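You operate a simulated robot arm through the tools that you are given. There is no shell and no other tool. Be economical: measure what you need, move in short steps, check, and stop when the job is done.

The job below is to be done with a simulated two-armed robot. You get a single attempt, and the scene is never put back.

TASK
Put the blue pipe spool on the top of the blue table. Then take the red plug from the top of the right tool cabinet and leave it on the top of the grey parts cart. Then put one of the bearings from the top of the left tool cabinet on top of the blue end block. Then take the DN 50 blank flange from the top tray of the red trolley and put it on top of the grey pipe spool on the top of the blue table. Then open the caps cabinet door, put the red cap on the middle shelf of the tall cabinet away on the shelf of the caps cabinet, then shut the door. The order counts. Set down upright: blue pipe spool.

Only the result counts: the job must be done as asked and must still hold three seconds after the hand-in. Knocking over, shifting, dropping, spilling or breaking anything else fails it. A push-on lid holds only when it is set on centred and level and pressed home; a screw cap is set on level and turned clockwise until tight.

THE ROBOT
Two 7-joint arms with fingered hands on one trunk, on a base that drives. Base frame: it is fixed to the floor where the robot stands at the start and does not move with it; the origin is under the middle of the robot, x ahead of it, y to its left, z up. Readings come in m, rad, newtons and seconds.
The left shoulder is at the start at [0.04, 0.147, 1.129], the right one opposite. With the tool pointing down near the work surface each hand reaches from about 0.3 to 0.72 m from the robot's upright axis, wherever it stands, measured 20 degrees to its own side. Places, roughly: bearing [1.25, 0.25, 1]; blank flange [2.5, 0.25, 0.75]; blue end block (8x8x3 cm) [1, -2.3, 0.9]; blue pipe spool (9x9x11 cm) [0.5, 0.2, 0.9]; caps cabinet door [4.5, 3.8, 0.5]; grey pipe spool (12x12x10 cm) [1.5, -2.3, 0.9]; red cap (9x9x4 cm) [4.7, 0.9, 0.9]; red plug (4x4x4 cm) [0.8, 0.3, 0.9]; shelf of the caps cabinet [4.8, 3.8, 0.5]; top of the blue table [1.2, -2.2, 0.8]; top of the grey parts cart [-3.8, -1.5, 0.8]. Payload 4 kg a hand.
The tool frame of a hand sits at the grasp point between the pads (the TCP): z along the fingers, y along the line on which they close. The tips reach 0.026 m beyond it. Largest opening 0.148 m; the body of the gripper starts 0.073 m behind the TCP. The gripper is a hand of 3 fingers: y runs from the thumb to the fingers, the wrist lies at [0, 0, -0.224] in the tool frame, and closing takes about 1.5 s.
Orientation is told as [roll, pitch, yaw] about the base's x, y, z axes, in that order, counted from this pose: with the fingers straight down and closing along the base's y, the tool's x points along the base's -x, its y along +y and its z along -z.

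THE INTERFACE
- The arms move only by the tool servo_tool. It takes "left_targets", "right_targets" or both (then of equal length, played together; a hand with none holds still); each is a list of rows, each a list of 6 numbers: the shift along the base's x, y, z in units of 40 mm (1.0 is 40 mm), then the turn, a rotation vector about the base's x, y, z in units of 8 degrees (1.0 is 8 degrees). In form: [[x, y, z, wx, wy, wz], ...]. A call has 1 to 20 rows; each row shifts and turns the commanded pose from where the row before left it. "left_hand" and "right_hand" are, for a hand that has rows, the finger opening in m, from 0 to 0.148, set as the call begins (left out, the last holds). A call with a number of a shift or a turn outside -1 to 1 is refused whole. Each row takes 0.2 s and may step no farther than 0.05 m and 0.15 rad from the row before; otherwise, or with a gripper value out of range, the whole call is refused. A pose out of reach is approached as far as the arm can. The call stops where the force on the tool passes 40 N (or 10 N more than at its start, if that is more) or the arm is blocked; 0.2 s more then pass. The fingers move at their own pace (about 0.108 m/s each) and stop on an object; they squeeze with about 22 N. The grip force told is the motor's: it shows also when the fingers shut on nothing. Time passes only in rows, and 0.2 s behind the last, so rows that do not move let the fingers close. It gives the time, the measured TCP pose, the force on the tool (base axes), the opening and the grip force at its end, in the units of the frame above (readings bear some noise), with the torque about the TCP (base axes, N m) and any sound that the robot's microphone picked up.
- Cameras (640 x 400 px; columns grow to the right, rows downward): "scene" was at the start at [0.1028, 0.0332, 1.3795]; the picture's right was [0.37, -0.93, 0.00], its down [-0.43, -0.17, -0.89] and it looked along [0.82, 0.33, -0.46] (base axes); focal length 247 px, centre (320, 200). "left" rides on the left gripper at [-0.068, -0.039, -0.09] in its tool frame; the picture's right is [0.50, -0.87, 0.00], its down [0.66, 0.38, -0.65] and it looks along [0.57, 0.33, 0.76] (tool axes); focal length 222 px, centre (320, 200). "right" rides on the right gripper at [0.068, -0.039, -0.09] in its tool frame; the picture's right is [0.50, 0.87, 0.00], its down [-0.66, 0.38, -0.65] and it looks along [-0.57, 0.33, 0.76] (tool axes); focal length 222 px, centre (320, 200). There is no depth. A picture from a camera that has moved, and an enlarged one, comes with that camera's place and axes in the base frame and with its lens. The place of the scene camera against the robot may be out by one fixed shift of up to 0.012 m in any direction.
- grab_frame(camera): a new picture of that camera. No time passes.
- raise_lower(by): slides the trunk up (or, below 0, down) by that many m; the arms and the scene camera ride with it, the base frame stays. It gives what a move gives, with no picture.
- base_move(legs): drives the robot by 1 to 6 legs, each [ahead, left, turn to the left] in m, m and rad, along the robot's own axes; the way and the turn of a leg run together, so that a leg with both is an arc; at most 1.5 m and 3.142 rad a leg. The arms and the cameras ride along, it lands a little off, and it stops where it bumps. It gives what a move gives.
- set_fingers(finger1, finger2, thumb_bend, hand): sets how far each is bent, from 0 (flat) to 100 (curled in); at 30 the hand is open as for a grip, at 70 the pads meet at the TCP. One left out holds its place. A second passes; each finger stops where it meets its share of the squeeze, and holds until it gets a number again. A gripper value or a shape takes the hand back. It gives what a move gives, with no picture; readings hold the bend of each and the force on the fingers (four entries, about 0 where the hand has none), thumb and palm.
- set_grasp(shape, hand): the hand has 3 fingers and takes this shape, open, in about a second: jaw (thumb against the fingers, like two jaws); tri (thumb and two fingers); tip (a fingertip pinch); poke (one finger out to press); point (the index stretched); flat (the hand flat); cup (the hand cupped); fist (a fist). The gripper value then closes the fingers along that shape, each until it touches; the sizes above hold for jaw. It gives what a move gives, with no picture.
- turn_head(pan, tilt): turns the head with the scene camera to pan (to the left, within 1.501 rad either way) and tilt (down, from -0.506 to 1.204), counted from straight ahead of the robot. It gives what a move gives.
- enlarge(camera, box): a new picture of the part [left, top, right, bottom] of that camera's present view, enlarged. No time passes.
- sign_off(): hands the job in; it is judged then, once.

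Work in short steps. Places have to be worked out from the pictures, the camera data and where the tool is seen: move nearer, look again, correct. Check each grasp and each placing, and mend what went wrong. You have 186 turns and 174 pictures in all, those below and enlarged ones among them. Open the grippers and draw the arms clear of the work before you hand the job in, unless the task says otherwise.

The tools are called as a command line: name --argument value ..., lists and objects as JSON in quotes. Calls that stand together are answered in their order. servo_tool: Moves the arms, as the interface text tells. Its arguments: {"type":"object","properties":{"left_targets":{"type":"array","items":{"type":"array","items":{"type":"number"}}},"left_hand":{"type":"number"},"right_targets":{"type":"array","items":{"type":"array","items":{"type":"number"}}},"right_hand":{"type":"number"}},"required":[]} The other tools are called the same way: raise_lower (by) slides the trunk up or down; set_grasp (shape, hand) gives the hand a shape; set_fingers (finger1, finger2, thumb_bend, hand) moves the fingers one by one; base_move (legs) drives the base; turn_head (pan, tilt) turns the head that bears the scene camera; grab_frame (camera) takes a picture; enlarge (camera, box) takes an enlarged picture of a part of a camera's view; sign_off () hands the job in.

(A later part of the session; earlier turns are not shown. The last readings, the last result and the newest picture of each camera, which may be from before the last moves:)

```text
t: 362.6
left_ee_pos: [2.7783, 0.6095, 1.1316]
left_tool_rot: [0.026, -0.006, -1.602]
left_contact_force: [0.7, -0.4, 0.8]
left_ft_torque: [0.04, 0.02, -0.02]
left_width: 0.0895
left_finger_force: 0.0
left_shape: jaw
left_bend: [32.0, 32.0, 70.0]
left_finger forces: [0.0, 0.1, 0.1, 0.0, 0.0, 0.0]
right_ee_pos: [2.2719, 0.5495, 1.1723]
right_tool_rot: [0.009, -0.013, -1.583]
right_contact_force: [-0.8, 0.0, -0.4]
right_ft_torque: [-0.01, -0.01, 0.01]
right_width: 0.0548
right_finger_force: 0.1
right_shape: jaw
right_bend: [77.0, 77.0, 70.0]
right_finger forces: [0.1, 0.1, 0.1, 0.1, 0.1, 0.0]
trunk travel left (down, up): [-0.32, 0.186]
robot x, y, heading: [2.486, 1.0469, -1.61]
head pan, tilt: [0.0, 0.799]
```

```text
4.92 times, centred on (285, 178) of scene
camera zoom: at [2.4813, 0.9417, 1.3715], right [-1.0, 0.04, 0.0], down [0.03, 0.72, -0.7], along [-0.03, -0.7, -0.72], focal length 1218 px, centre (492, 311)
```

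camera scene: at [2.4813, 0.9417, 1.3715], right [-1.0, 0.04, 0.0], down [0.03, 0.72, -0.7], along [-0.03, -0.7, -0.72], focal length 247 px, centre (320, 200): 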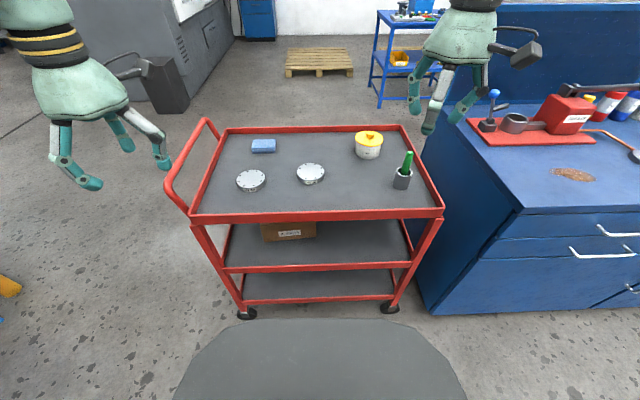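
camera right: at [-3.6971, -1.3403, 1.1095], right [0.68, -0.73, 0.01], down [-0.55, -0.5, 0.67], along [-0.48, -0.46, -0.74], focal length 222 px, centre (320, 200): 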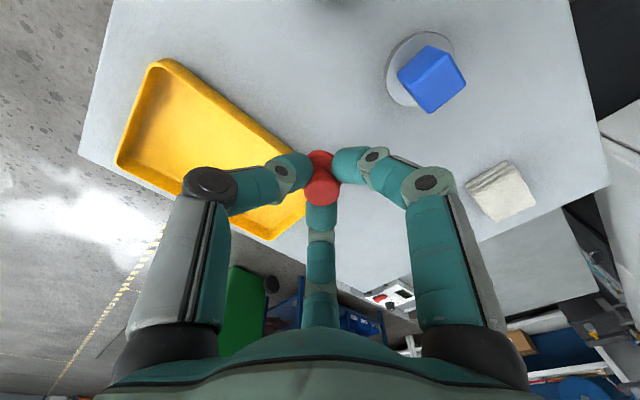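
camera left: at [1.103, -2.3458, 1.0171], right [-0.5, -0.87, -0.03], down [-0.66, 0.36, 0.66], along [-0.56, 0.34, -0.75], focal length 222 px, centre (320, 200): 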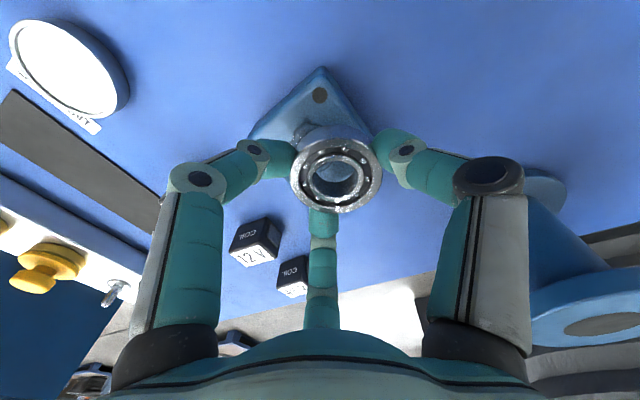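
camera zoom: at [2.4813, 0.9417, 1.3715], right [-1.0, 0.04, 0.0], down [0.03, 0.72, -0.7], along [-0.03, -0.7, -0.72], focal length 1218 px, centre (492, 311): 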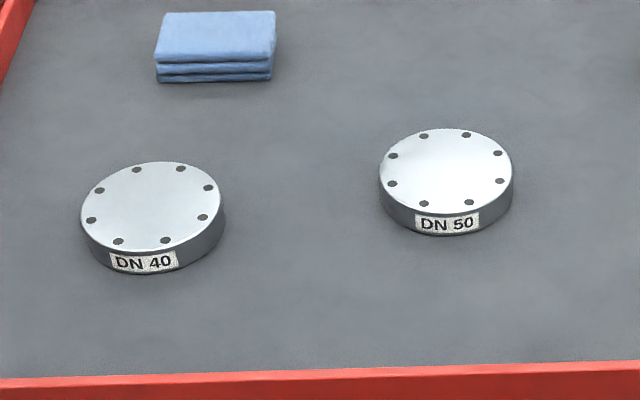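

DN 50 is at ≈(2.486, 0.275), top ≈0.83. I position the base at (2.70, 0.80) so the right hand is above it, hand opened.

base_move --legs '[[0, 0, 0.038], [0.235, 0.215, 0]]'

servo_tool --right_targets '[[0, 0, -0.8, 0, 0, 0], [0, 0, -0.8, 0, 0, 0], [0, 0, 0, 0, 0, 0]]' --right_hand 0.148

grab_frame --camera "right"

grab_frame --camera "scene"

```text
t: 365.1
left_ee_pos: [3.0086, 0.3887, 1.1324]
left_tool_rot: [0.028, -0.008, -1.567]
left_contact_force: [0.9, -0.5, -0.1]
left_ft_torque: [0.01, -0.01, 0.03]
left_width: 0.0895
left_finger_force: 0.1
left_shape: jaw
left_bend: [32.0, 32.0, 70.0]
left_finger forces: [0.0, 0.1, 0.1, 0.0, 0.0, 0.0]
right_ee_pos: [2.5053, 0.3115, 1.1695]
right_tool_rot: [0.009, -0.012, -1.546]
right_contact_force: [-0.2, -0.3, -0.2]
right_ft_torque: [-0.01, 0.01, -0.03]
right_width: 0.0547
right_finger_force: 0.0
right_shape: jaw
right_bend: [77.0, 77.0, 70.0]
right_finger forces: [0.1, 0.1, 0.0, 0.1, 0.1, 0.1]
trunk travel left (down, up): [-0.32, 0.186]
robot x, y, heading: [2.701, 0.8135, -1.571]
head pan, tilt: [0.0, 0.799]
```

```text
t: 365.9
left_ee_pos: [3.0097, 0.3886, 1.1317]
left_tool_rot: [0.025, -0.008, -1.566]
left_contact_force: [0.6, -0.7, -0.4]
left_ft_torque: [-0.01, 0.0, -0.02]
left_width: 0.0894
left_finger_force: 0.2
left_shape: jaw
left_bend: [32.0, 32.0, 70.0]
left_finger forces: [0.1, 0.1, 0.0, 0.0, 0.0, 0.0]
right_ee_pos: [2.5057, 0.3109, 1.1072]
right_tool_rot: [0.008, -0.014, -1.548]
right_contact_force: [0.1, 0.5, 0.0]
right_ft_torque: [-0.02, 0.0, 0.02]
right_width: 0.1479
right_finger_force: 0.0
right_shape: jaw
right_bend: [30.0, 30.0, 30.0]
right_finger forces: [0.1, 0.1, 0.0, 0.0, 0.1, 0.1]
trunk travel left (down, up): [-0.32, 0.186]
robot x, y, heading: [2.7025, 0.8087, -1.573]
head pan, tilt: [0.0, 0.799]
```

```text
88 pictures are left
camera right: at [2.465, 0.3764, 1.195], right [0.85, 0.52, 0.0], down [0.39, -0.64, 0.67], along [0.35, -0.57, -0.75], focal length 222 px, centre (320, 200)
```

right: 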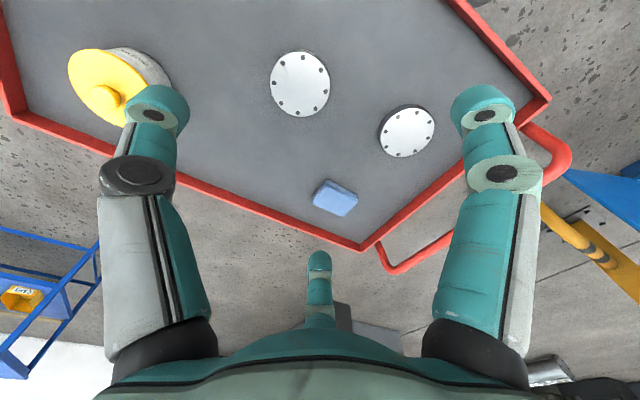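

```text
87 pictures are left
camera scene: at [2.7, 0.7102, 1.3715], right [-1.0, 0.0, 0.0], down [0.0, 0.72, -0.7], along [0.0, -0.7, -0.72], focal length 247 px, centre (320, 200)
```

scene: 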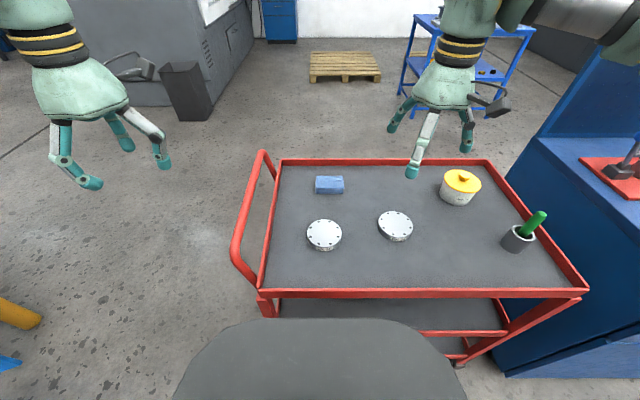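

DN 50 disc top at (2.489, 0.277, 0.82). I centre over it and descend to z≈0.86.

servo_tool --right_targets '[[-0.42, -0.83, 0, 0, 0, 0], [0, 0, -0.9, 0, 0, 0], [0, 0, -0.9, 0, 0, 0], [0, 0, -0.9, 0, 0, 0], [0, 0, -0.9, 0, 0, 0], [0, 0, -0.9, 0, 0, 0], [0, 0, -0.9, 0, 0, 0], [0, 0, -0.7, 0, 0, 0], [0, 0, 0, 0, 0, 0]]'

grab_frame --camera "right"

enlarge --camera "scene" --box '[330, 150, 490, 260]'

```text
t: 367.9
left_ee_pos: [3.008, 0.3894, 1.1319]
left_tool_rot: [0.026, -0.006, -1.565]
left_contact_force: [-0.1, 0.3, 0.6]
left_ft_torque: [0.01, 0.0, -0.01]
left_width: 0.0894
left_finger_force: 0.1
left_shape: jaw
left_bend: [32.0, 32.0, 70.0]
left_finger forces: [0.1, 0.1, 0.0, 0.0, 0.0, 0.0]
right_ee_pos: [2.4862, 0.2776, 0.8612]
right_tool_rot: [0.009, -0.011, -1.546]
right_contact_force: [0.4, -0.6, 0.0]
right_ft_torque: [0.02, 0.0, 0.04]
right_width: 0.148
right_finger_force: 0.1
right_shape: jaw
right_bend: [30.0, 30.0, 30.0]
right_finger forces: [0.0, 0.0, 0.0, 0.0, 0.0, 0.0]
trunk travel left (down, up): [-0.32, 0.186]
robot x, y, heading: [2.7005, 0.8155, -1.575]
head pan, tilt: [0.0, 0.799]
```

```text
86 pictures are left
camera right: at [2.4456, 0.3429, 0.9497], right [0.85, 0.52, 0.0], down [0.39, -0.64, 0.67], along [0.35, -0.57, -0.75], focal length 222 px, centre (320, 200)
```

right: 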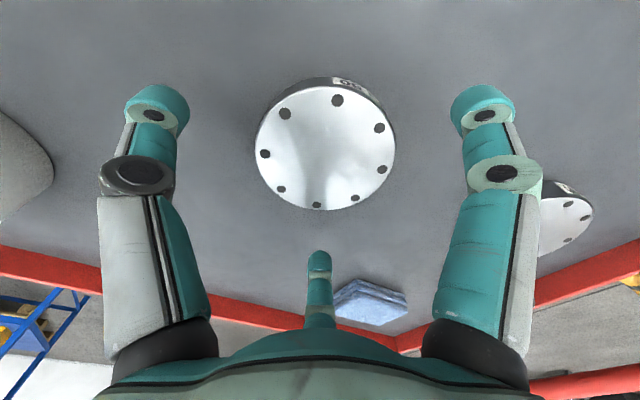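

```text
3.64 times, centred on (410, 205) of scene
camera zoom: at [2.6995, 0.7102, 1.3715], right [-1.0, 0.0, 0.0], down [0.0, 0.72, -0.7], along [0.0, -0.7, -0.72], focal length 900 px, centre (-7, 182)
```

zoom: 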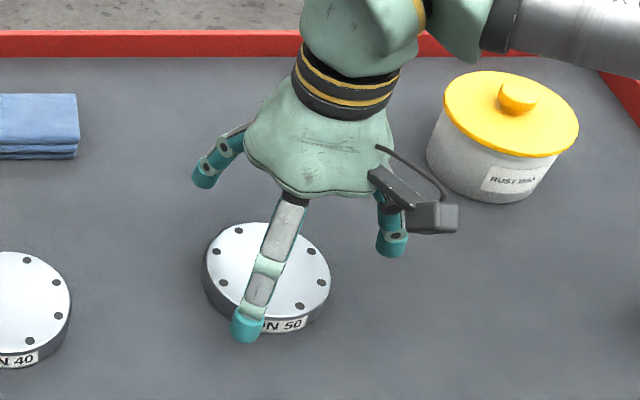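

Aligned. I shift 7 mm and lower until tips nearly touch the tray.

servo_tool --right_targets '[[0, 0.17, -0.3, 0, 0, 0], [0, 0, -0.3, 0, 0, 0], [0, 0, 0, 0, 0, 0]]'

servo_tool --right_targets '[[0, 0, -0.1, 0, 0, 0], [0, 0, 0, 0, 0, 0]]'

enlarge --camera "scene" --box '[330, 150, 490, 260]'

```text
t: 368.7
left_ee_pos: [3.0088, 0.388, 1.1324]
left_tool_rot: [0.028, -0.007, -1.565]
left_contact_force: [-0.5, 0.0, 0.5]
left_ft_torque: [-0.02, -0.03, 0.0]
left_width: 0.0894
left_finger_force: 0.1
left_shape: jaw
left_bend: [32.0, 32.0, 70.0]
left_finger forces: [0.0, 0.0, 0.0, 0.0, 0.0, 0.0]
right_ee_pos: [2.487, 0.2831, 0.839]
right_tool_rot: [0.009, -0.013, -1.546]
right_contact_force: [0.3, -0.5, -0.2]
right_ft_torque: [0.0, 0.01, 0.0]
right_width: 0.148
right_finger_force: 0.0
right_shape: jaw
right_bend: [30.0, 30.0, 30.0]
right_finger forces: [0.1, 0.0, 0.0, 0.0, 0.0, 0.0]
trunk travel left (down, up): [-0.32, 0.186]
robot x, y, heading: [2.7064, 0.8097, -1.575]
head pan, tilt: [0.0, 0.799]
```

```text
t: 369.3
left_ee_pos: [3.0092, 0.3875, 1.1321]
left_tool_rot: [0.027, -0.006, -1.565]
left_contact_force: [0.1, 0.7, 0.6]
left_ft_torque: [0.01, 0.03, -0.02]
left_width: 0.0892
left_finger_force: 0.1
left_shape: jaw
left_bend: [32.0, 32.0, 70.0]
left_finger forces: [0.0, 0.1, 0.0, 0.0, 0.0, 0.0]
right_ee_pos: [2.4878, 0.2828, 0.8346]
right_tool_rot: [0.009, -0.011, -1.547]
right_contact_force: [-0.5, -0.6, 0.5]
right_ft_torque: [-0.03, 0.0, 0.03]
right_width: 0.1479
right_finger_force: 0.0
right_shape: jaw
right_bend: [30.0, 30.0, 30.0]
right_finger forces: [0.0, 0.0, 0.0, 0.1, 0.1, 0.0]
trunk travel left (down, up): [-0.32, 0.186]
robot x, y, heading: [2.6987, 0.8085, -1.569]
head pan, tilt: [0.0, 0.799]
```

```text
3.64 times, centred on (410, 205) of scene
camera zoom: at [2.6993, 0.7101, 1.3715], right [-1.0, 0.0, 0.0], down [0.0, 0.72, -0.7], along [0.0, -0.7, -0.72], focal length 900 px, centre (-7, 182)
```

zoom: 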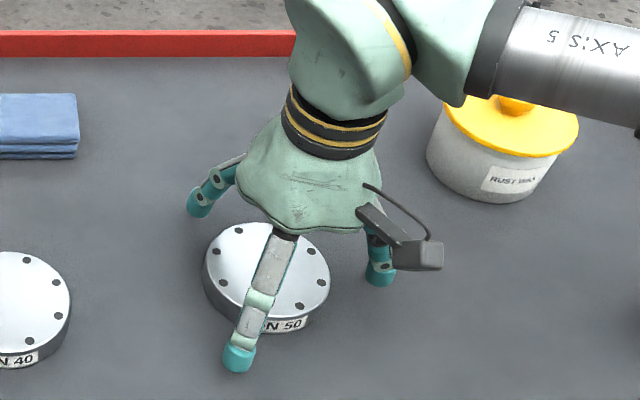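

No contact yet; I step down further.

servo_tool --right_targets '[[0, 0, -0.1, 0, 0, 0], [0, 0, 0, 0, 0, 0]]'

servo_tool --right_targets '[[0, 0, -0.1, 0, 0, 0], [0, 0, 0, 0, 0, 0]]'

```text
t: 369.9
left_ee_pos: [3.0089, 0.3878, 1.1318]
left_tool_rot: [0.026, -0.007, -1.567]
left_contact_force: [0.5, 0.3, -0.5]
left_ft_torque: [-0.03, 0.01, -0.03]
left_width: 0.0893
left_finger_force: 0.1
left_shape: jaw
left_bend: [32.0, 32.0, 70.0]
left_finger forces: [0.0, 0.0, 0.0, 0.1, 0.0, 0.1]
right_ee_pos: [2.487, 0.2856, 0.8313]
right_tool_rot: [0.009, -0.012, -1.545]
right_contact_force: [0.8, -0.4, 0.0]
right_ft_torque: [0.0, 0.0, 0.0]
right_width: 0.1481
right_finger_force: 0.1
right_shape: jaw
right_bend: [30.0, 30.0, 30.0]
right_finger forces: [0.0, 0.0, 0.0, 0.0, 0.0, 0.0]
trunk travel left (down, up): [-0.32, 0.186]
robot x, y, heading: [2.7022, 0.8151, -1.572]
head pan, tilt: [0.0, 0.799]
```

```text
t: 370.5
left_ee_pos: [3.0088, 0.3886, 1.1315]
left_tool_rot: [0.026, -0.009, -1.565]
left_contact_force: [1.2, -0.3, -0.1]
left_ft_torque: [-0.02, -0.02, 0.0]
left_width: 0.0892
left_finger_force: 0.1
left_shape: jaw
left_bend: [32.0, 32.0, 70.0]
left_finger forces: [0.0, 0.0, 0.0, 0.0, 0.1, 0.0]
right_ee_pos: [2.4868, 0.2838, 0.8257]
right_tool_rot: [0.008, -0.011, -1.545]
right_contact_force: [0.3, 0.3, 0.0]
right_ft_torque: [-0.03, 0.03, 0.01]
right_width: 0.1479
right_finger_force: 0.0
right_shape: jaw
right_bend: [30.0, 30.0, 30.0]
right_finger forces: [0.1, 0.0, 0.0, 0.0, 0.2, 0.0]
trunk travel left (down, up): [-0.32, 0.186]
robot x, y, heading: [2.6987, 0.8078, -1.572]
head pan, tilt: [0.0, 0.799]
```

servo_tool --right_targets '[[0, 0, -0.07, 0, 0, 0], [0, 0, 0, 0, 0, 0]]'

servo_tool --right_targets '[[0, 0, -0.07, 0, 0, 0], [0, 0, 0, 0, 0, 0]]'

enlarge --camera "scene" --box '[330, 150, 490, 260]'

```text
t: 371.1
left_ee_pos: [3.0095, 0.3886, 1.1325]
left_tool_rot: [0.026, -0.008, -1.564]
left_contact_force: [-0.3, -0.2, 0.5]
left_ft_torque: [-0.01, 0.0, 0.02]
left_width: 0.0896
left_finger_force: 0.1
left_shape: jaw
left_bend: [32.0, 32.0, 70.0]
left_finger forces: [0.1, 0.1, 0.1, 0.0, 0.1, 0.0]
right_ee_pos: [2.4877, 0.2845, 0.8238]
right_tool_rot: [0.009, -0.013, -1.546]
right_contact_force: [0.9, -0.2, 6.2]
right_ft_torque: [0.18, 0.18, 0.06]
right_width: 0.1478
right_finger_force: 0.0
right_shape: jaw
right_bend: [30.0, 30.0, 30.0]
right_finger forces: [2.8, 0.1, 0.0, 0.0, 3.2, 0.1]
trunk travel left (down, up): [-0.32, 0.186]
robot x, y, heading: [2.7031, 0.8125, -1.572]
head pan, tilt: [0.0, 0.799]
```

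```text
t: 371.7
left_ee_pos: [3.0089, 0.3894, 1.1313]
left_tool_rot: [0.026, -0.009, -1.566]
left_contact_force: [-0.3, 0.0, 1.1]
left_ft_torque: [0.01, 0.0, 0.02]
left_width: 0.0894
left_finger_force: 0.2
left_shape: jaw
left_bend: [32.0, 32.0, 70.0]
left_finger forces: [0.0, 0.0, 0.1, 0.0, 0.0, 0.0]
right_ee_pos: [2.4886, 0.2826, 0.8252]
right_tool_rot: [0.008, -0.016, -1.547]
right_contact_force: [-3.4, -4.8, 24.9]
right_ft_torque: [1.34, -0.19, 0.01]
right_width: 0.1475
right_finger_force: 0.1
right_shape: jaw
right_bend: [28.0, 30.0, 29.0]
right_finger forces: [19.0, 0.1, 0.0, 0.0, 6.2, 0.1]
trunk travel left (down, up): [-0.32, 0.186]
robot x, y, heading: [2.7015, 0.8156, -1.573]
head pan, tilt: [0.0, 0.799]
```

```text
3.64 times, centred on (410, 205) of scene
camera zoom: at [2.6999, 0.7116, 1.3718], right [-1.0, 0.0, 0.0], down [0.0, 0.72, -0.7], along [0.0, -0.7, -0.72], focal length 900 px, centre (-7, 182)
```

zoom: 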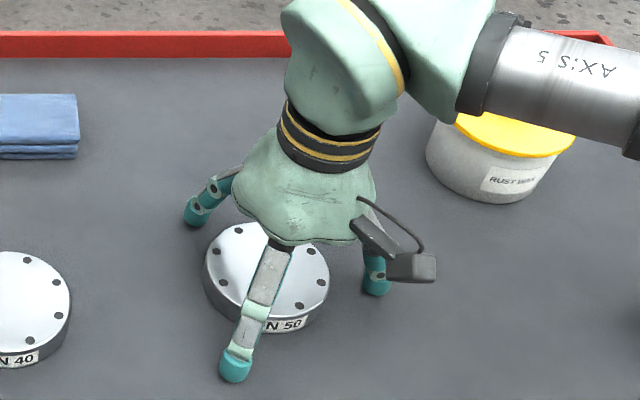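

Tray contact at TCP 0.824. I raise ~5 mm and close on the rim.

servo_tool --right_targets '[[0, 0, 0.15, 0, 0, 0], [0, 0, 0, 0, 0, 0]]'

servo_tool --right_targets '[[0, 0, 0, 0, 0, 0], [0, 0, 0, 0, 0, 0], [0, 0, 0, 0, 0, 0], [0, 0, 0, 0, 0, 0], [0, 0, 0, 0, 0, 0], [0, 0, 0, 0, 0, 0]]' --right_hand 0.0

grab_frame --camera "right"

```text
t: 372.3
left_ee_pos: [3.0091, 0.388, 1.1316]
left_tool_rot: [0.025, -0.006, -1.566]
left_contact_force: [-0.1, 0.2, -0.4]
left_ft_torque: [0.02, 0.02, -0.03]
left_width: 0.0896
left_finger_force: 0.0
left_shape: jaw
left_bend: [32.0, 32.0, 70.0]
left_finger forces: [0.0, 0.0, 0.0, 0.1, 0.1, 0.0]
right_ee_pos: [2.4883, 0.2858, 0.8251]
right_tool_rot: [0.007, -0.009, -1.546]
right_contact_force: [-1.0, -1.0, 1.5]
right_ft_torque: [0.05, 0.06, 0.04]
right_width: 0.148
right_finger_force: 0.2
right_shape: jaw
right_bend: [30.0, 30.0, 30.0]
right_finger forces: [0.8, 0.1, 0.0, 0.0, 0.6, 0.1]
trunk travel left (down, up): [-0.32, 0.186]
robot x, y, heading: [2.7026, 0.8093, -1.573]
head pan, tilt: [0.0, 0.799]
```

```text
t: 373.7
left_ee_pos: [3.0092, 0.3897, 1.1328]
left_tool_rot: [0.026, -0.008, -1.566]
left_contact_force: [0.1, -0.2, -0.3]
left_ft_torque: [-0.01, 0.0, 0.0]
left_width: 0.0896
left_finger_force: 0.0
left_shape: jaw
left_bend: [32.0, 32.0, 70.0]
left_finger forces: [0.0, 0.0, 0.0, 0.0, 0.0, 0.1]
right_ee_pos: [2.4882, 0.2852, 0.8271]
right_tool_rot: [0.01, -0.012, -1.546]
right_contact_force: [-0.3, -0.7, 7.5]
right_ft_torque: [0.48, -0.07, 0.01]
right_width: 0.089
right_finger_force: 21.8
right_shape: jaw
right_bend: [33.0, 37.0, 72.0]
right_finger forces: [25.4, 21.9, 0.0, 0.0, 20.7, 0.0]
trunk travel left (down, up): [-0.32, 0.186]
robot x, y, heading: [2.6994, 0.8169, -1.575]
head pan, tilt: [0.0, 0.799]
```

```text
82 pictures are left
camera right: at [2.4477, 0.3509, 0.9154], right [0.85, 0.52, 0.0], down [0.39, -0.64, 0.67], along [0.35, -0.57, -0.75], focal length 222 px, centre (320, 200)
```

right: 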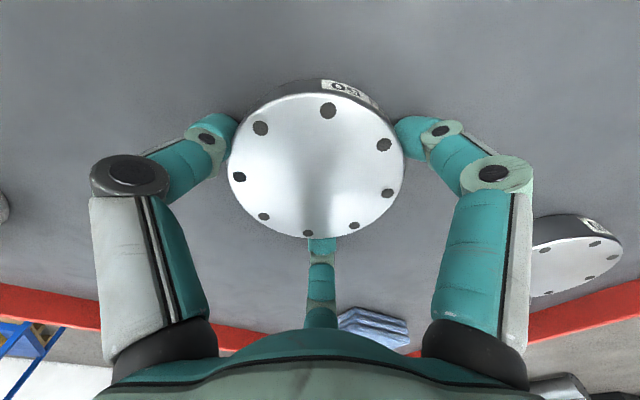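

Gripped at three points, width 0.089. I lift and check the hold.

servo_tool --right_targets '[[0, 0, 0.2, 0, 0, 0], [0, 0, 0.4, 0, 0, 0], [0, 0, 0.7, 0, 0, 0], [0, 0, 0.8, 0, 0, 0], [0, 0, 0.8, 0, 0, 0], [0, 0.2, 0.8, 0, 0, 0], [0, 0.3, 0.8, 0, 0, 0], [0, 0.3, 0.8, 0, 0, 0]]'

grab_frame --camera "right"

enlarge --camera "scene" --box '[330, 60, 530, 200]'

```text
t: 375.5
left_ee_pos: [3.0085, 0.3878, 1.1309]
left_tool_rot: [0.026, -0.006, -1.565]
left_contact_force: [0.3, 0.1, 0.3]
left_ft_torque: [-0.01, 0.0, 0.0]
left_width: 0.0893
left_finger_force: 0.2
left_shape: jaw
left_bend: [32.0, 32.0, 70.0]
left_finger forces: [0.0, 0.0, 0.0, 0.0, 0.1, 0.0]
right_ee_pos: [2.489, 0.3165, 1.0381]
right_tool_rot: [0.009, -0.011, -1.547]
right_contact_force: [0.9, 1.0, -12.6]
right_ft_torque: [-0.01, -0.08, 0.01]
right_width: 0.0887
right_finger_force: 21.8
right_shape: jaw
right_bend: [33.0, 37.0, 71.0]
right_finger forces: [18.6, 21.4, 0.0, 0.1, 20.6, 0.0]
trunk travel left (down, up): [-0.32, 0.186]
robot x, y, heading: [2.6999, 0.8164, -1.573]
head pan, tilt: [0.0, 0.799]
```

```text
81 pictures are left
camera right: at [2.4486, 0.3816, 1.1269], right [0.85, 0.52, 0.0], down [0.39, -0.64, 0.66], along [0.35, -0.57, -0.75], focal length 222 px, centre (320, 200)
```

right: 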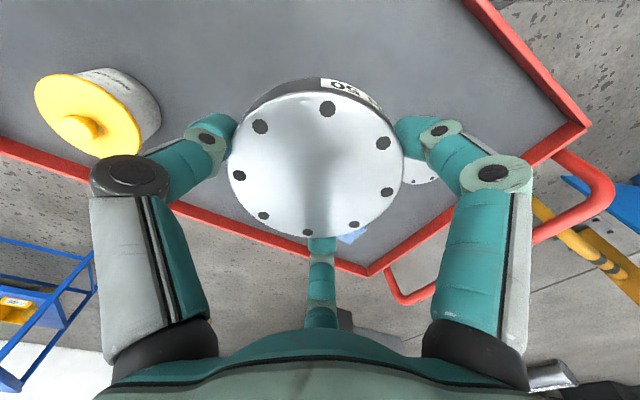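

```text
2.86 times, centred on (430, 130) of scene
camera zoom: at [2.6992, 0.7099, 1.3715], right [-1.0, 0.0, 0.0], down [0.0, 0.72, -0.7], along [0.0, -0.7, -0.72], focal length 707 px, centre (6, 400)
```

zoom: 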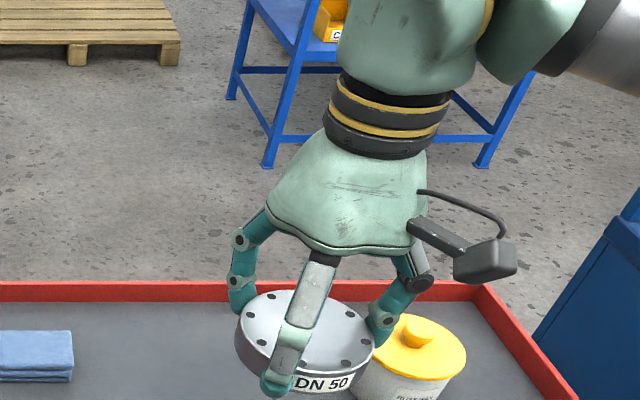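

Held level, ~1.25 kg. I drive out round the trolley's east end and south, then check the grip.

base_move --legs '[[-0.2, 0, 0], [0, 0.8, 0], [1.4, 0, 0], [1.3, 0, 0]]'

base_move --legs '[[0, 0, -1.565], [0.8, 0.7, 0]]'

turn_head --pan 0 --tilt 0.6

grab_frame --camera "scene"

```text
t: 383.5
left_ee_pos: [3.8298, 0.269, 1.1411]
left_tool_rot: [0.028, -0.023, -1.52]
left_contact_force: [0.3, -0.1, -0.6]
left_ft_torque: [0.03, 0.03, -0.01]
left_width: 0.0898
left_finger_force: 0.1
left_shape: jaw
left_bend: [32.0, 32.0, 70.0]
left_finger forces: [0.0, 0.1, 0.1, 0.0, 0.0, 0.0]
right_ee_pos: [3.3069, 0.1784, 1.0405]
right_tool_rot: [0.02, -0.02, -1.522]
right_contact_force: [0.1, -0.2, -10.8]
right_ft_torque: [-0.02, -0.07, -0.01]
right_width: 0.0882
right_finger_force: 21.9
right_shape: jaw
right_bend: [33.0, 38.0, 71.0]
right_finger forces: [18.7, 21.5, 0.0, 0.0, 20.8, 0.0]
trunk travel left (down, up): [-0.32, 0.186]
robot x, y, heading: [3.5185, 0.6668, -1.54]
head pan, tilt: [0.0, 0.799]
stopped in leg 3: the robot was blocked; the commanded pose is now the measured one
```

```text
t: 384.5
left_ee_pos: [3.8276, 0.2698, 1.144]
left_tool_rot: [0.023, -0.031, -1.536]
left_contact_force: [-0.9, -0.2, -0.2]
left_ft_torque: [0.02, -0.01, 0.01]
left_width: 0.0897
left_finger_force: 0.1
left_shape: jaw
left_bend: [32.0, 32.0, 70.0]
left_finger forces: [0.0, 0.0, 0.0, 0.1, 0.0, 0.0]
right_ee_pos: [3.3001, 0.1912, 1.0404]
right_tool_rot: [0.018, -0.019, -1.542]
right_contact_force: [0.6, -0.5, -11.7]
right_ft_torque: [-0.05, -0.1, 0.0]
right_width: 0.0879
right_finger_force: 21.6
right_shape: jaw
right_bend: [33.0, 38.0, 69.0]
right_finger forces: [18.7, 22.4, 0.1, 0.0, 21.0, 0.0]
trunk travel left (down, up): [-0.32, 0.186]
robot x, y, heading: [3.5239, 0.6718, -1.567]
head pan, tilt: [0.0, 0.799]
stopped in leg 1: the robot was blocked; the commanded pose is now the measured one
```

```text
t: 385.2
left_ee_pos: [3.8269, 0.2719, 1.1434]
left_tool_rot: [0.026, -0.029, -1.542]
left_contact_force: [-0.1, 0.3, -0.6]
left_ft_torque: [0.04, -0.02, 0.03]
left_width: 0.0895
left_finger_force: 0.0
left_shape: jaw
left_bend: [32.0, 32.0, 70.0]
left_finger forces: [0.0, 0.0, 0.0, 0.0, 0.0, 0.1]
right_ee_pos: [3.2989, 0.1933, 1.0416]
right_tool_rot: [0.019, -0.025, -1.547]
right_contact_force: [0.1, -0.5, -11.1]
right_ft_torque: [-0.04, 0.0, -0.01]
right_width: 0.0881
right_finger_force: 22.3
right_shape: jaw
right_bend: [33.0, 38.0, 69.0]
right_finger forces: [18.9, 22.2, 0.1, 0.0, 21.1, 0.1]
trunk travel left (down, up): [-0.32, 0.186]
robot x, y, heading: [3.5272, 0.6739, -1.569]
head pan, tilt: [0.0, 0.6]
```

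```text
79 pictures are left
camera scene: at [3.5054, 0.5871, 1.3899], right [-1.0, 0.0, -0.01], down [0.01, 0.55, -0.83], along [0.01, -0.83, -0.55], focal length 247 px, centre (320, 200)
```

scene: 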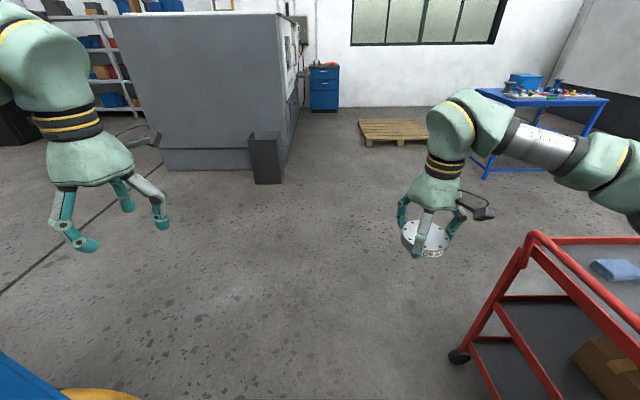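

Blocked, probably the left elbow against something on the east side. I look left before moving on.

turn_head --pan 1.2 --tilt 0.5

grab_frame --camera "scene"

```text
t: 386.6
left_ee_pos: [3.8265, 0.2712, 1.143]
left_tool_rot: [0.025, -0.03, -1.54]
left_contact_force: [0.1, 1.0, 0.7]
left_ft_torque: [-0.01, 0.0, -0.03]
left_width: 0.0899
left_finger_force: 0.0
left_shape: jaw
left_bend: [32.0, 32.0, 70.0]
left_finger forces: [0.1, 0.0, 0.0, 0.0, 0.0, 0.0]
right_ee_pos: [3.3002, 0.1932, 1.0433]
right_tool_rot: [0.019, -0.027, -1.544]
right_contact_force: [0.7, 0.7, -11.5]
right_ft_torque: [-0.03, -0.05, 0.0]
right_width: 0.0881
right_finger_force: 21.5
right_shape: jaw
right_bend: [33.0, 38.0, 69.0]
right_finger forces: [18.9, 22.1, 0.0, 0.0, 21.2, 0.0]
trunk travel left (down, up): [-0.32, 0.186]
robot x, y, heading: [3.5227, 0.6758, -1.571]
head pan, tilt: [1.201, 0.499]
```

```text
78 pictures are left
camera scene: at [3.59, 0.6428, 1.3992], right [-0.36, -0.93, 0.01], down [-0.44, 0.16, -0.89], along [0.83, -0.32, -0.46], focal length 247 px, centre (320, 200)
```

scene: 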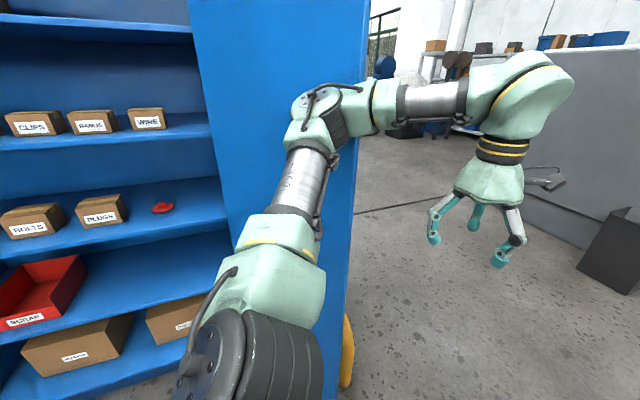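

The left elbow is at the tall cabinet's open door. I also see the red cap on the middle shelf. I shift right (-x) away from the door and then go on south.

base_move --legs '[[-0.03, -0.2, 0], [1.2, 0, 0], [1.2, 0, 0]]'

turn_head --pan 0 --tilt 0.6

```text
t: 387.3
left_ee_pos: [3.8274, 0.2691, 1.1457]
left_tool_rot: [0.02, -0.037, -1.535]
left_contact_force: [-1.3, -1.0, -0.5]
left_ft_torque: [-0.01, -0.02, 0.01]
left_width: 0.0897
left_finger_force: 0.0
left_shape: jaw
left_bend: [32.0, 32.0, 70.0]
left_finger forces: [0.0, 0.0, 0.0, 0.0, 0.0, 0.1]
right_ee_pos: [3.3009, 0.1887, 1.0386]
right_tool_rot: [0.014, -0.014, -1.538]
right_contact_force: [0.4, -1.3, -12.3]
right_ft_torque: [-0.04, -0.09, 0.0]
right_width: 0.0879
right_finger_force: 22.4
right_shape: jaw
right_bend: [33.0, 38.0, 69.0]
right_finger forces: [18.8, 22.3, 0.0, 0.1, 21.1, 0.0]
trunk travel left (down, up): [-0.32, 0.186]
robot x, y, heading: [3.5197, 0.6768, -1.568]
head pan, tilt: [1.201, 0.499]
stopped in leg 1: the robot was blocked; the commanded pose is now the measured one
```

```text
t: 388.7
left_ee_pos: [3.8253, 0.2708, 1.1455]
left_tool_rot: [0.021, -0.035, -1.538]
left_contact_force: [-0.3, -0.3, -0.2]
left_ft_torque: [-0.01, 0.05, -0.01]
left_width: 0.0896
left_finger_force: 0.0
left_shape: jaw
left_bend: [32.0, 32.0, 70.0]
left_finger forces: [0.0, 0.1, 0.0, 0.1, 0.0, 0.0]
right_ee_pos: [3.2998, 0.1918, 1.0407]
right_tool_rot: [0.016, -0.018, -1.54]
right_contact_force: [0.0, -0.1, -12.7]
right_ft_torque: [-0.02, -0.06, 0.0]
right_width: 0.0882
right_finger_force: 21.9
right_shape: jaw
right_bend: [33.0, 38.0, 69.0]
right_finger forces: [18.8, 22.1, 0.0, 0.0, 21.1, 0.0]
trunk travel left (down, up): [-0.32, 0.186]
robot x, y, heading: [3.5183, 0.6712, -1.568]
head pan, tilt: [0.0, 0.6]
```

Still blocked; I try backing straight out the way I came.

base_move --legs '[[-0.15, 0, 0]]'

```text
t: 390.1
left_ee_pos: [3.835, 0.3996, 1.1364]
left_tool_rot: [0.012, -0.018, -1.54]
left_contact_force: [-0.9, -0.2, 0.2]
left_ft_torque: [0.0, -0.01, 0.01]
left_width: 0.0897
left_finger_force: 0.0
left_shape: jaw
left_bend: [32.0, 32.0, 70.0]
left_finger forces: [0.0, 0.1, 0.1, 0.0, 0.0, 0.0]
right_ee_pos: [3.3085, 0.3241, 1.0345]
right_tool_rot: [0.007, -0.005, -1.54]
right_contact_force: [-0.4, -0.2, -11.3]
right_ft_torque: [-0.07, -0.04, 0.01]
right_width: 0.0881
right_finger_force: 22.0
right_shape: jaw
right_bend: [33.0, 38.0, 69.0]
right_finger forces: [18.7, 22.2, 0.0, 0.0, 21.1, 0.0]
trunk travel left (down, up): [-0.32, 0.186]
robot x, y, heading: [3.5187, 0.8209, -1.563]
head pan, tilt: [0.0, 0.6]
```

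Freed. Now I shift right 0.22 m and pull the left hand inward before going ahead.

base_move --legs '[[0, -0.22, 0]]'

servo_tool --left_targets '[[-0.7, 0, 0, 0, 0, 0], [-0.7, 0, 0, 0, 0, 0], [-0.7, 0, 0, 0, 0, 0]]'

base_move --legs '[[0.6, 0, 0]]'

```text
t: 391.8
left_ee_pos: [3.6196, 0.3999, 1.1348]
left_tool_rot: [0.008, -0.019, -1.538]
left_contact_force: [-0.6, -0.2, 0.7]
left_ft_torque: [0.02, 0.0, 0.01]
left_width: 0.0898
left_finger_force: 0.0
left_shape: jaw
left_bend: [32.0, 32.0, 70.0]
left_finger forces: [0.1, 0.1, 0.1, 0.1, 0.0, 0.1]
right_ee_pos: [3.0922, 0.3233, 1.0355]
right_tool_rot: [0.005, -0.003, -1.542]
right_contact_force: [-0.3, 0.1, -11.8]
right_ft_torque: [-0.08, -0.08, -0.01]
right_width: 0.0882
right_finger_force: 21.7
right_shape: jaw
right_bend: [33.0, 38.0, 69.0]
right_finger forces: [18.8, 22.2, 0.0, 0.0, 20.9, 0.0]
trunk travel left (down, up): [-0.32, 0.186]
robot x, y, heading: [3.305, 0.8217, -1.567]
head pan, tilt: [0.0, 0.6]
```

```text
t: 392.6
left_ee_pos: [3.5321, 0.3998, 1.1353]
left_tool_rot: [0.011, -0.019, -1.537]
left_contact_force: [-0.6, 0.3, -0.1]
left_ft_torque: [0.03, -0.03, 0.05]
left_width: 0.0894
left_finger_force: 0.0
left_shape: jaw
left_bend: [32.0, 32.0, 70.0]
left_finger forces: [0.0, 0.0, 0.0, 0.1, 0.0, 0.0]
right_ee_pos: [3.091, 0.3231, 1.0343]
right_tool_rot: [0.007, -0.001, -1.541]
right_contact_force: [-0.7, 0.3, -12.5]
right_ft_torque: [-0.04, -0.08, 0.03]
right_width: 0.088
right_finger_force: 22.1
right_shape: jaw
right_bend: [33.0, 38.0, 69.0]
right_finger forces: [18.8, 22.0, 0.0, 0.1, 21.1, 0.0]
trunk travel left (down, up): [-0.32, 0.186]
robot x, y, heading: [3.3012, 0.8186, -1.567]
head pan, tilt: [0.0, 0.6]
```

```text
t: 396.0
left_ee_pos: [3.5406, -0.2043, 1.136]
left_tool_rot: [0.011, -0.018, -1.535]
left_contact_force: [-0.4, 0.1, -0.4]
left_ft_torque: [0.0, -0.01, 0.01]
left_width: 0.0895
left_finger_force: 0.2
left_shape: jaw
left_bend: [32.0, 32.0, 70.0]
left_finger forces: [0.1, 0.0, 0.0, 0.0, 0.1, 0.1]
right_ee_pos: [3.0977, -0.2824, 1.0338]
right_tool_rot: [0.008, -0.004, -1.54]
right_contact_force: [-0.3, -0.7, -11.1]
right_ft_torque: [-0.05, -0.08, -0.02]
right_width: 0.0883
right_finger_force: 22.2
right_shape: jaw
right_bend: [33.0, 38.0, 69.0]
right_finger forces: [18.7, 21.9, 0.0, 0.1, 21.0, 0.0]
trunk travel left (down, up): [-0.32, 0.186]
robot x, y, heading: [3.3043, 0.2161, -1.563]
head pan, tilt: [0.0, 0.6]
```

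Clear now. I continue south, turn to face -x, and approach the table's east end.

base_move --legs '[[1.4, 0, 0], [1.0, 0, 0], [0, 0, -1.575], [0.8, 0.25, 0]]'

turn_head --pan 0 --tilt 0.7

grab_frame --camera "scene"

```text
t: 415.4
left_ee_pos: [2.1282, -2.6821, 1.1351]
left_tool_rot: [0.012, -0.018, -3.076]
left_contact_force: [0.4, -0.1, -0.6]
left_ft_torque: [0.01, -0.01, 0.0]
left_width: 0.0895
left_finger_force: 0.0
left_shape: jaw
left_bend: [32.0, 32.0, 70.0]
left_finger forces: [0.0, 0.1, 0.1, 0.0, 0.0, 0.1]
right_ee_pos: [2.0397, -2.2429, 1.0357]
right_tool_rot: [0.008, -0.003, -3.08]
right_contact_force: [0.8, 0.8, -11.9]
right_ft_torque: [-0.07, 0.06, 0.01]
right_width: 0.0881
right_finger_force: 22.1
right_shape: jaw
right_bend: [33.0, 38.0, 69.0]
right_finger forces: [17.4, 21.3, 0.1, 0.0, 20.3, 0.0]
trunk travel left (down, up): [-0.32, 0.186]
robot x, y, heading: [2.5393, -2.4347, -3.11]
head pan, tilt: [0.0, 0.6]
```

```text
t: 416.1
left_ee_pos: [2.1287, -2.6834, 1.1362]
left_tool_rot: [0.012, -0.017, -3.077]
left_contact_force: [-0.5, -0.1, 0.5]
left_ft_torque: [0.02, -0.01, -0.03]
left_width: 0.0896
left_finger_force: 0.1
left_shape: jaw
left_bend: [32.0, 32.0, 70.0]
left_finger forces: [0.0, 0.1, 0.0, 0.0, 0.1, 0.1]
right_ee_pos: [2.0388, -2.2427, 1.0355]
right_tool_rot: [0.006, 0.0, -3.081]
right_contact_force: [0.5, -0.6, -11.1]
right_ft_torque: [-0.04, 0.04, -0.01]
right_width: 0.0878
right_finger_force: 22.0
right_shape: jaw
right_bend: [33.0, 38.0, 69.0]
right_finger forces: [17.5, 21.4, 0.0, 0.0, 20.1, 0.1]
trunk travel left (down, up): [-0.32, 0.186]
robot x, y, heading: [2.5414, -2.4376, -3.106]
head pan, tilt: [0.0, 0.7]
```

```text
77 pictures are left
camera scene: at [2.433, -2.4417, 1.3796], right [-0.04, 1.0, 0.0], down [0.64, 0.02, -0.76], along [-0.76, -0.03, -0.65], focal length 247 px, centre (320, 200)
```

scene: 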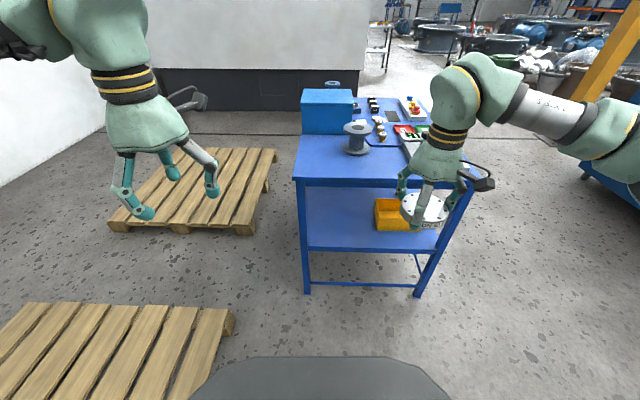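

Grey spool top at ≈(1.48, -2.33). I raise a little and drive up so the right hand ends just above it.

raise_lower --by 0.08

base_move --legs '[[0, 0.09, -0.03], [0.5, 0, 0]]'

turn_head --pan -0.25 --tilt 0.8

grab_frame --camera "scene"

grab_frame --camera "right"

```text
t: 417.2
left_ee_pos: [2.1291, -2.682, 1.2162]
left_tool_rot: [0.013, -0.017, -3.079]
left_contact_force: [0.4, -0.5, 0.4]
left_ft_torque: [-0.03, -0.02, -0.01]
left_width: 0.0898
left_finger_force: 0.0
left_shape: jaw
left_bend: [32.0, 32.0, 70.0]
left_finger forces: [0.1, 0.0, 0.0, 0.0, 0.0, 0.1]
right_ee_pos: [2.0384, -2.2414, 1.1142]
right_tool_rot: [0.007, -0.002, -3.08]
right_contact_force: [0.0, -0.8, -11.9]
right_ft_torque: [-0.05, 0.03, -0.02]
right_width: 0.0879
right_finger_force: 22.2
right_shape: jaw
right_bend: [33.0, 38.0, 69.0]
right_finger forces: [17.4, 21.4, 0.1, 0.1, 20.2, 0.0]
trunk travel left (down, up): [-0.4, 0.106]
robot x, y, heading: [2.5419, -2.4373, -3.108]
head pan, tilt: [0.0, 0.7]
```

```text
t: 420.9
left_ee_pos: [1.6311, -2.7672, 1.2157]
left_tool_rot: [0.013, -0.02, -3.103]
left_contact_force: [0.7, -0.3, -0.5]
left_ft_torque: [0.01, 0.02, -0.01]
left_width: 0.0897
left_finger_force: 0.2
left_shape: jaw
left_bend: [32.0, 32.0, 70.0]
left_finger forces: [0.0, 0.0, 0.0, 0.0, 0.0, 0.0]
right_ee_pos: [1.5502, -2.325, 1.1156]
right_tool_rot: [0.008, -0.003, -3.103]
right_contact_force: [0.6, 0.2, -11.4]
right_ft_torque: [-0.08, 0.06, 0.01]
right_width: 0.0879
right_finger_force: 21.9
right_shape: jaw
right_bend: [33.0, 38.0, 69.0]
right_finger forces: [17.8, 21.2, 0.0, 0.0, 20.1, 0.0]
trunk travel left (down, up): [-0.4, 0.106]
robot x, y, heading: [2.0501, -2.5306, -3.131]
head pan, tilt: [0.0, 0.7]
```

```text
t: 421.6
left_ee_pos: [1.6299, -2.7665, 1.215]
left_tool_rot: [0.012, -0.018, -3.102]
left_contact_force: [0.7, -0.5, 0.5]
left_ft_torque: [-0.02, 0.0, -0.01]
left_width: 0.0902
left_finger_force: 0.1
left_shape: jaw
left_bend: [32.0, 32.0, 70.0]
left_finger forces: [0.1, 0.2, 0.1, 0.0, 0.0, 0.1]
right_ee_pos: [1.5492, -2.3247, 1.1143]
right_tool_rot: [0.007, 0.001, -3.103]
right_contact_force: [0.4, 0.2, -11.3]
right_ft_torque: [-0.06, 0.09, -0.01]
right_width: 0.0878
right_finger_force: 22.4
right_shape: jaw
right_bend: [33.0, 38.0, 69.0]
right_finger forces: [17.7, 21.3, 0.0, 0.0, 20.2, 0.0]
trunk travel left (down, up): [-0.4, 0.106]
robot x, y, heading: [2.0492, -2.5293, -3.122]
head pan, tilt: [-0.25, 0.799]
```

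```text
76 pictures are left
camera scene: at [1.9463, -2.513, 1.4515], right [0.23, 0.97, 0.0], down [0.7, -0.17, -0.7], along [-0.68, 0.16, -0.72], focal length 247 px, centre (320, 200)
```

scene: 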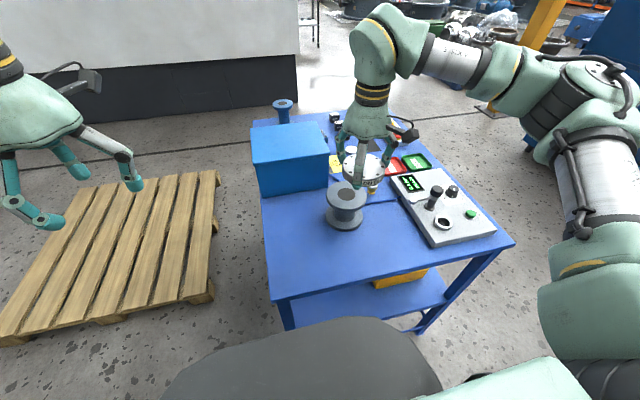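

```text
75 pictures are left
camera right: at [1.6164, -2.284, 1.2031], right [0.53, -0.85, 0.0], down [-0.64, -0.4, 0.66], along [-0.55, -0.35, -0.75], focal length 222 px, centre (320, 200)
```

right: 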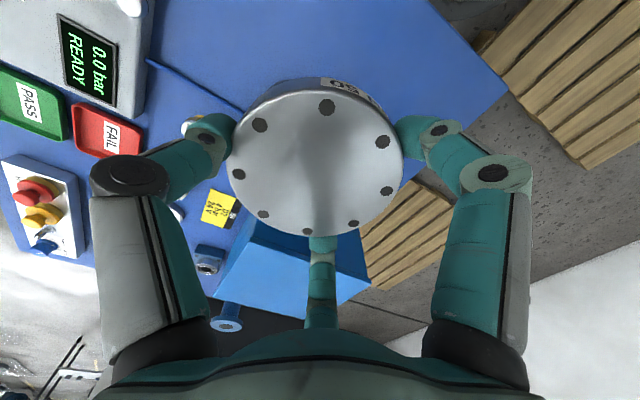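

Spool top at ≈(1.474, -2.324, 0.95). I move the flange over it, 2 cm above, and check alignment.

servo_tool --right_targets '[[-0.6, 0, 0, 0, 0, 0], [-0.65, 0, 0, 0, 0, 0], [-0.6, 0, 0, 0, 0, 0], [0, 0, -0.7, 0, 0, 0], [0, 0, -0.7, 0, 0, 0], [0, 0, -0.7, 0, 0, 0], [0, 0, -0.7, 0, 0, 0], [0, 0, 0, 0, 0, 0]]'

grab_frame --camera "right"

enlarge --camera "scene" --box '[270, 120, 430, 240]'

```text
t: 423.4
left_ee_pos: [1.6296, -2.7675, 1.2151]
left_tool_rot: [0.014, -0.018, -3.102]
left_contact_force: [-0.1, 0.1, -0.2]
left_ft_torque: [0.0, -0.02, -0.02]
left_width: 0.0897
left_finger_force: 0.1
left_shape: jaw
left_bend: [32.0, 32.0, 70.0]
left_finger forces: [0.0, 0.1, 0.0, 0.1, 0.0, 0.1]
right_ee_pos: [1.4768, -2.3233, 1.0021]
right_tool_rot: [0.007, -0.003, -3.103]
right_contact_force: [-0.1, -0.5, -12.0]
right_ft_torque: [-0.09, 0.03, 0.01]
right_width: 0.0878
right_finger_force: 22.1
right_shape: jaw
right_bend: [33.0, 38.0, 69.0]
right_finger forces: [17.7, 21.1, 0.1, 0.1, 20.4, 0.0]
trunk travel left (down, up): [-0.4, 0.106]
robot x, y, heading: [2.0512, -2.5312, -3.126]
head pan, tilt: [-0.25, 0.799]
```

```text
74 pictures are left
camera right: at [1.5429, -2.2843, 1.0911], right [0.53, -0.85, 0.0], down [-0.64, -0.4, 0.66], along [-0.55, -0.35, -0.75], focal length 222 px, centre (320, 200)
```

right: 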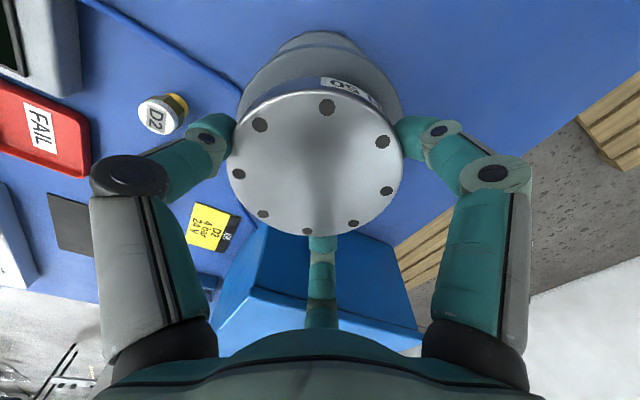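

```text
3.33 times, centred on (350, 180) of scene
camera zoom: at [1.947, -2.5131, 1.4516], right [0.23, 0.97, 0.0], down [0.7, -0.17, -0.7], along [-0.68, 0.16, -0.72], focal length 825 px, centre (220, 267)
```

zoom: 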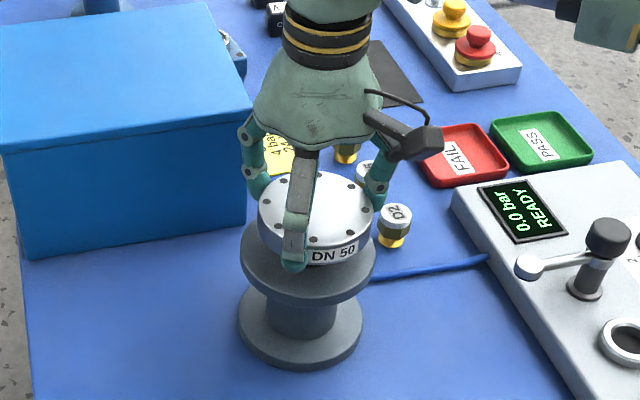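

Flange and spool are concentric within ~3 mm. I lower in fine steps to contact.

servo_tool --right_targets '[[-0.07, 0.02, -0.25, 0, 0, 0], [0, 0, -0.15, 0, 0, 0], [0, 0, 0, 0, 0, 0]]'

servo_tool --right_targets '[[0, 0, -0.1, 0, 0, 0], [0, 0, 0, 0, 0, 0]]'

servo_tool --right_targets '[[0, 0, -0.07, 0, 0, 0], [0, 0, 0, 0, 0, 0]]'

```text
t: 424.2
left_ee_pos: [1.63, -2.7675, 1.2156]
left_tool_rot: [0.012, -0.018, -3.1]
left_contact_force: [-0.1, 0.1, -0.3]
left_ft_torque: [-0.03, -0.02, -0.03]
left_width: 0.0898
left_finger_force: 0.0
left_shape: jaw
left_bend: [32.0, 32.0, 70.0]
left_finger forces: [0.0, 0.1, 0.1, 0.0, 0.0, 0.0]
right_ee_pos: [1.4738, -2.3244, 0.9852]
right_tool_rot: [0.005, -0.002, -3.103]
right_contact_force: [0.3, -0.5, -12.7]
right_ft_torque: [-0.09, 0.06, 0.0]
right_width: 0.0879
right_finger_force: 22.1
right_shape: jaw
right_bend: [33.0, 38.0, 69.0]
right_finger forces: [17.7, 21.1, 0.0, 0.0, 20.3, 0.1]
trunk travel left (down, up): [-0.4, 0.106]
robot x, y, heading: [2.049, -2.5347, -3.128]
head pan, tilt: [-0.25, 0.799]
```

```text
t: 424.8
left_ee_pos: [1.6304, -2.7668, 1.2158]
left_tool_rot: [0.014, -0.016, -3.101]
left_contact_force: [-0.5, -0.1, 0.1]
left_ft_torque: [0.0, 0.01, -0.03]
left_width: 0.0898
left_finger_force: 0.1
left_shape: jaw
left_bend: [32.0, 32.0, 70.0]
left_finger forces: [0.0, 0.1, 0.0, 0.1, 0.0, 0.0]
right_ee_pos: [1.4745, -2.3234, 0.9825]
right_tool_rot: [0.007, -0.002, -3.103]
right_contact_force: [0.4, -0.2, -12.2]
right_ft_torque: [-0.09, 0.07, 0.01]
right_width: 0.0879
right_finger_force: 21.7
right_shape: jaw
right_bend: [33.0, 38.0, 69.0]
right_finger forces: [17.7, 21.0, 0.0, 0.0, 20.5, 0.0]
trunk travel left (down, up): [-0.4, 0.106]
robot x, y, heading: [2.0459, -2.5301, -3.126]
head pan, tilt: [-0.25, 0.799]
```

```text
t: 425.4
left_ee_pos: [1.63, -2.767, 1.2159]
left_tool_rot: [0.013, -0.017, -3.101]
left_contact_force: [0.1, -0.2, 0.4]
left_ft_torque: [0.02, 0.0, -0.01]
left_width: 0.0895
left_finger_force: 0.1
left_shape: jaw
left_bend: [32.0, 32.0, 70.0]
left_finger forces: [0.0, 0.0, 0.0, 0.0, 0.0, 0.0]
right_ee_pos: [1.4731, -2.3247, 0.9796]
right_tool_rot: [0.005, -0.002, -3.103]
right_contact_force: [0.7, -0.5, -12.0]
right_ft_torque: [-0.04, 0.06, 0.0]
right_width: 0.0882
right_finger_force: 22.3
right_shape: jaw
right_bend: [33.0, 38.0, 69.0]
right_finger forces: [17.7, 21.0, 0.0, 0.0, 20.4, 0.1]
trunk travel left (down, up): [-0.4, 0.106]
robot x, y, heading: [2.0497, -2.5318, -3.129]
head pan, tilt: [-0.25, 0.799]
```

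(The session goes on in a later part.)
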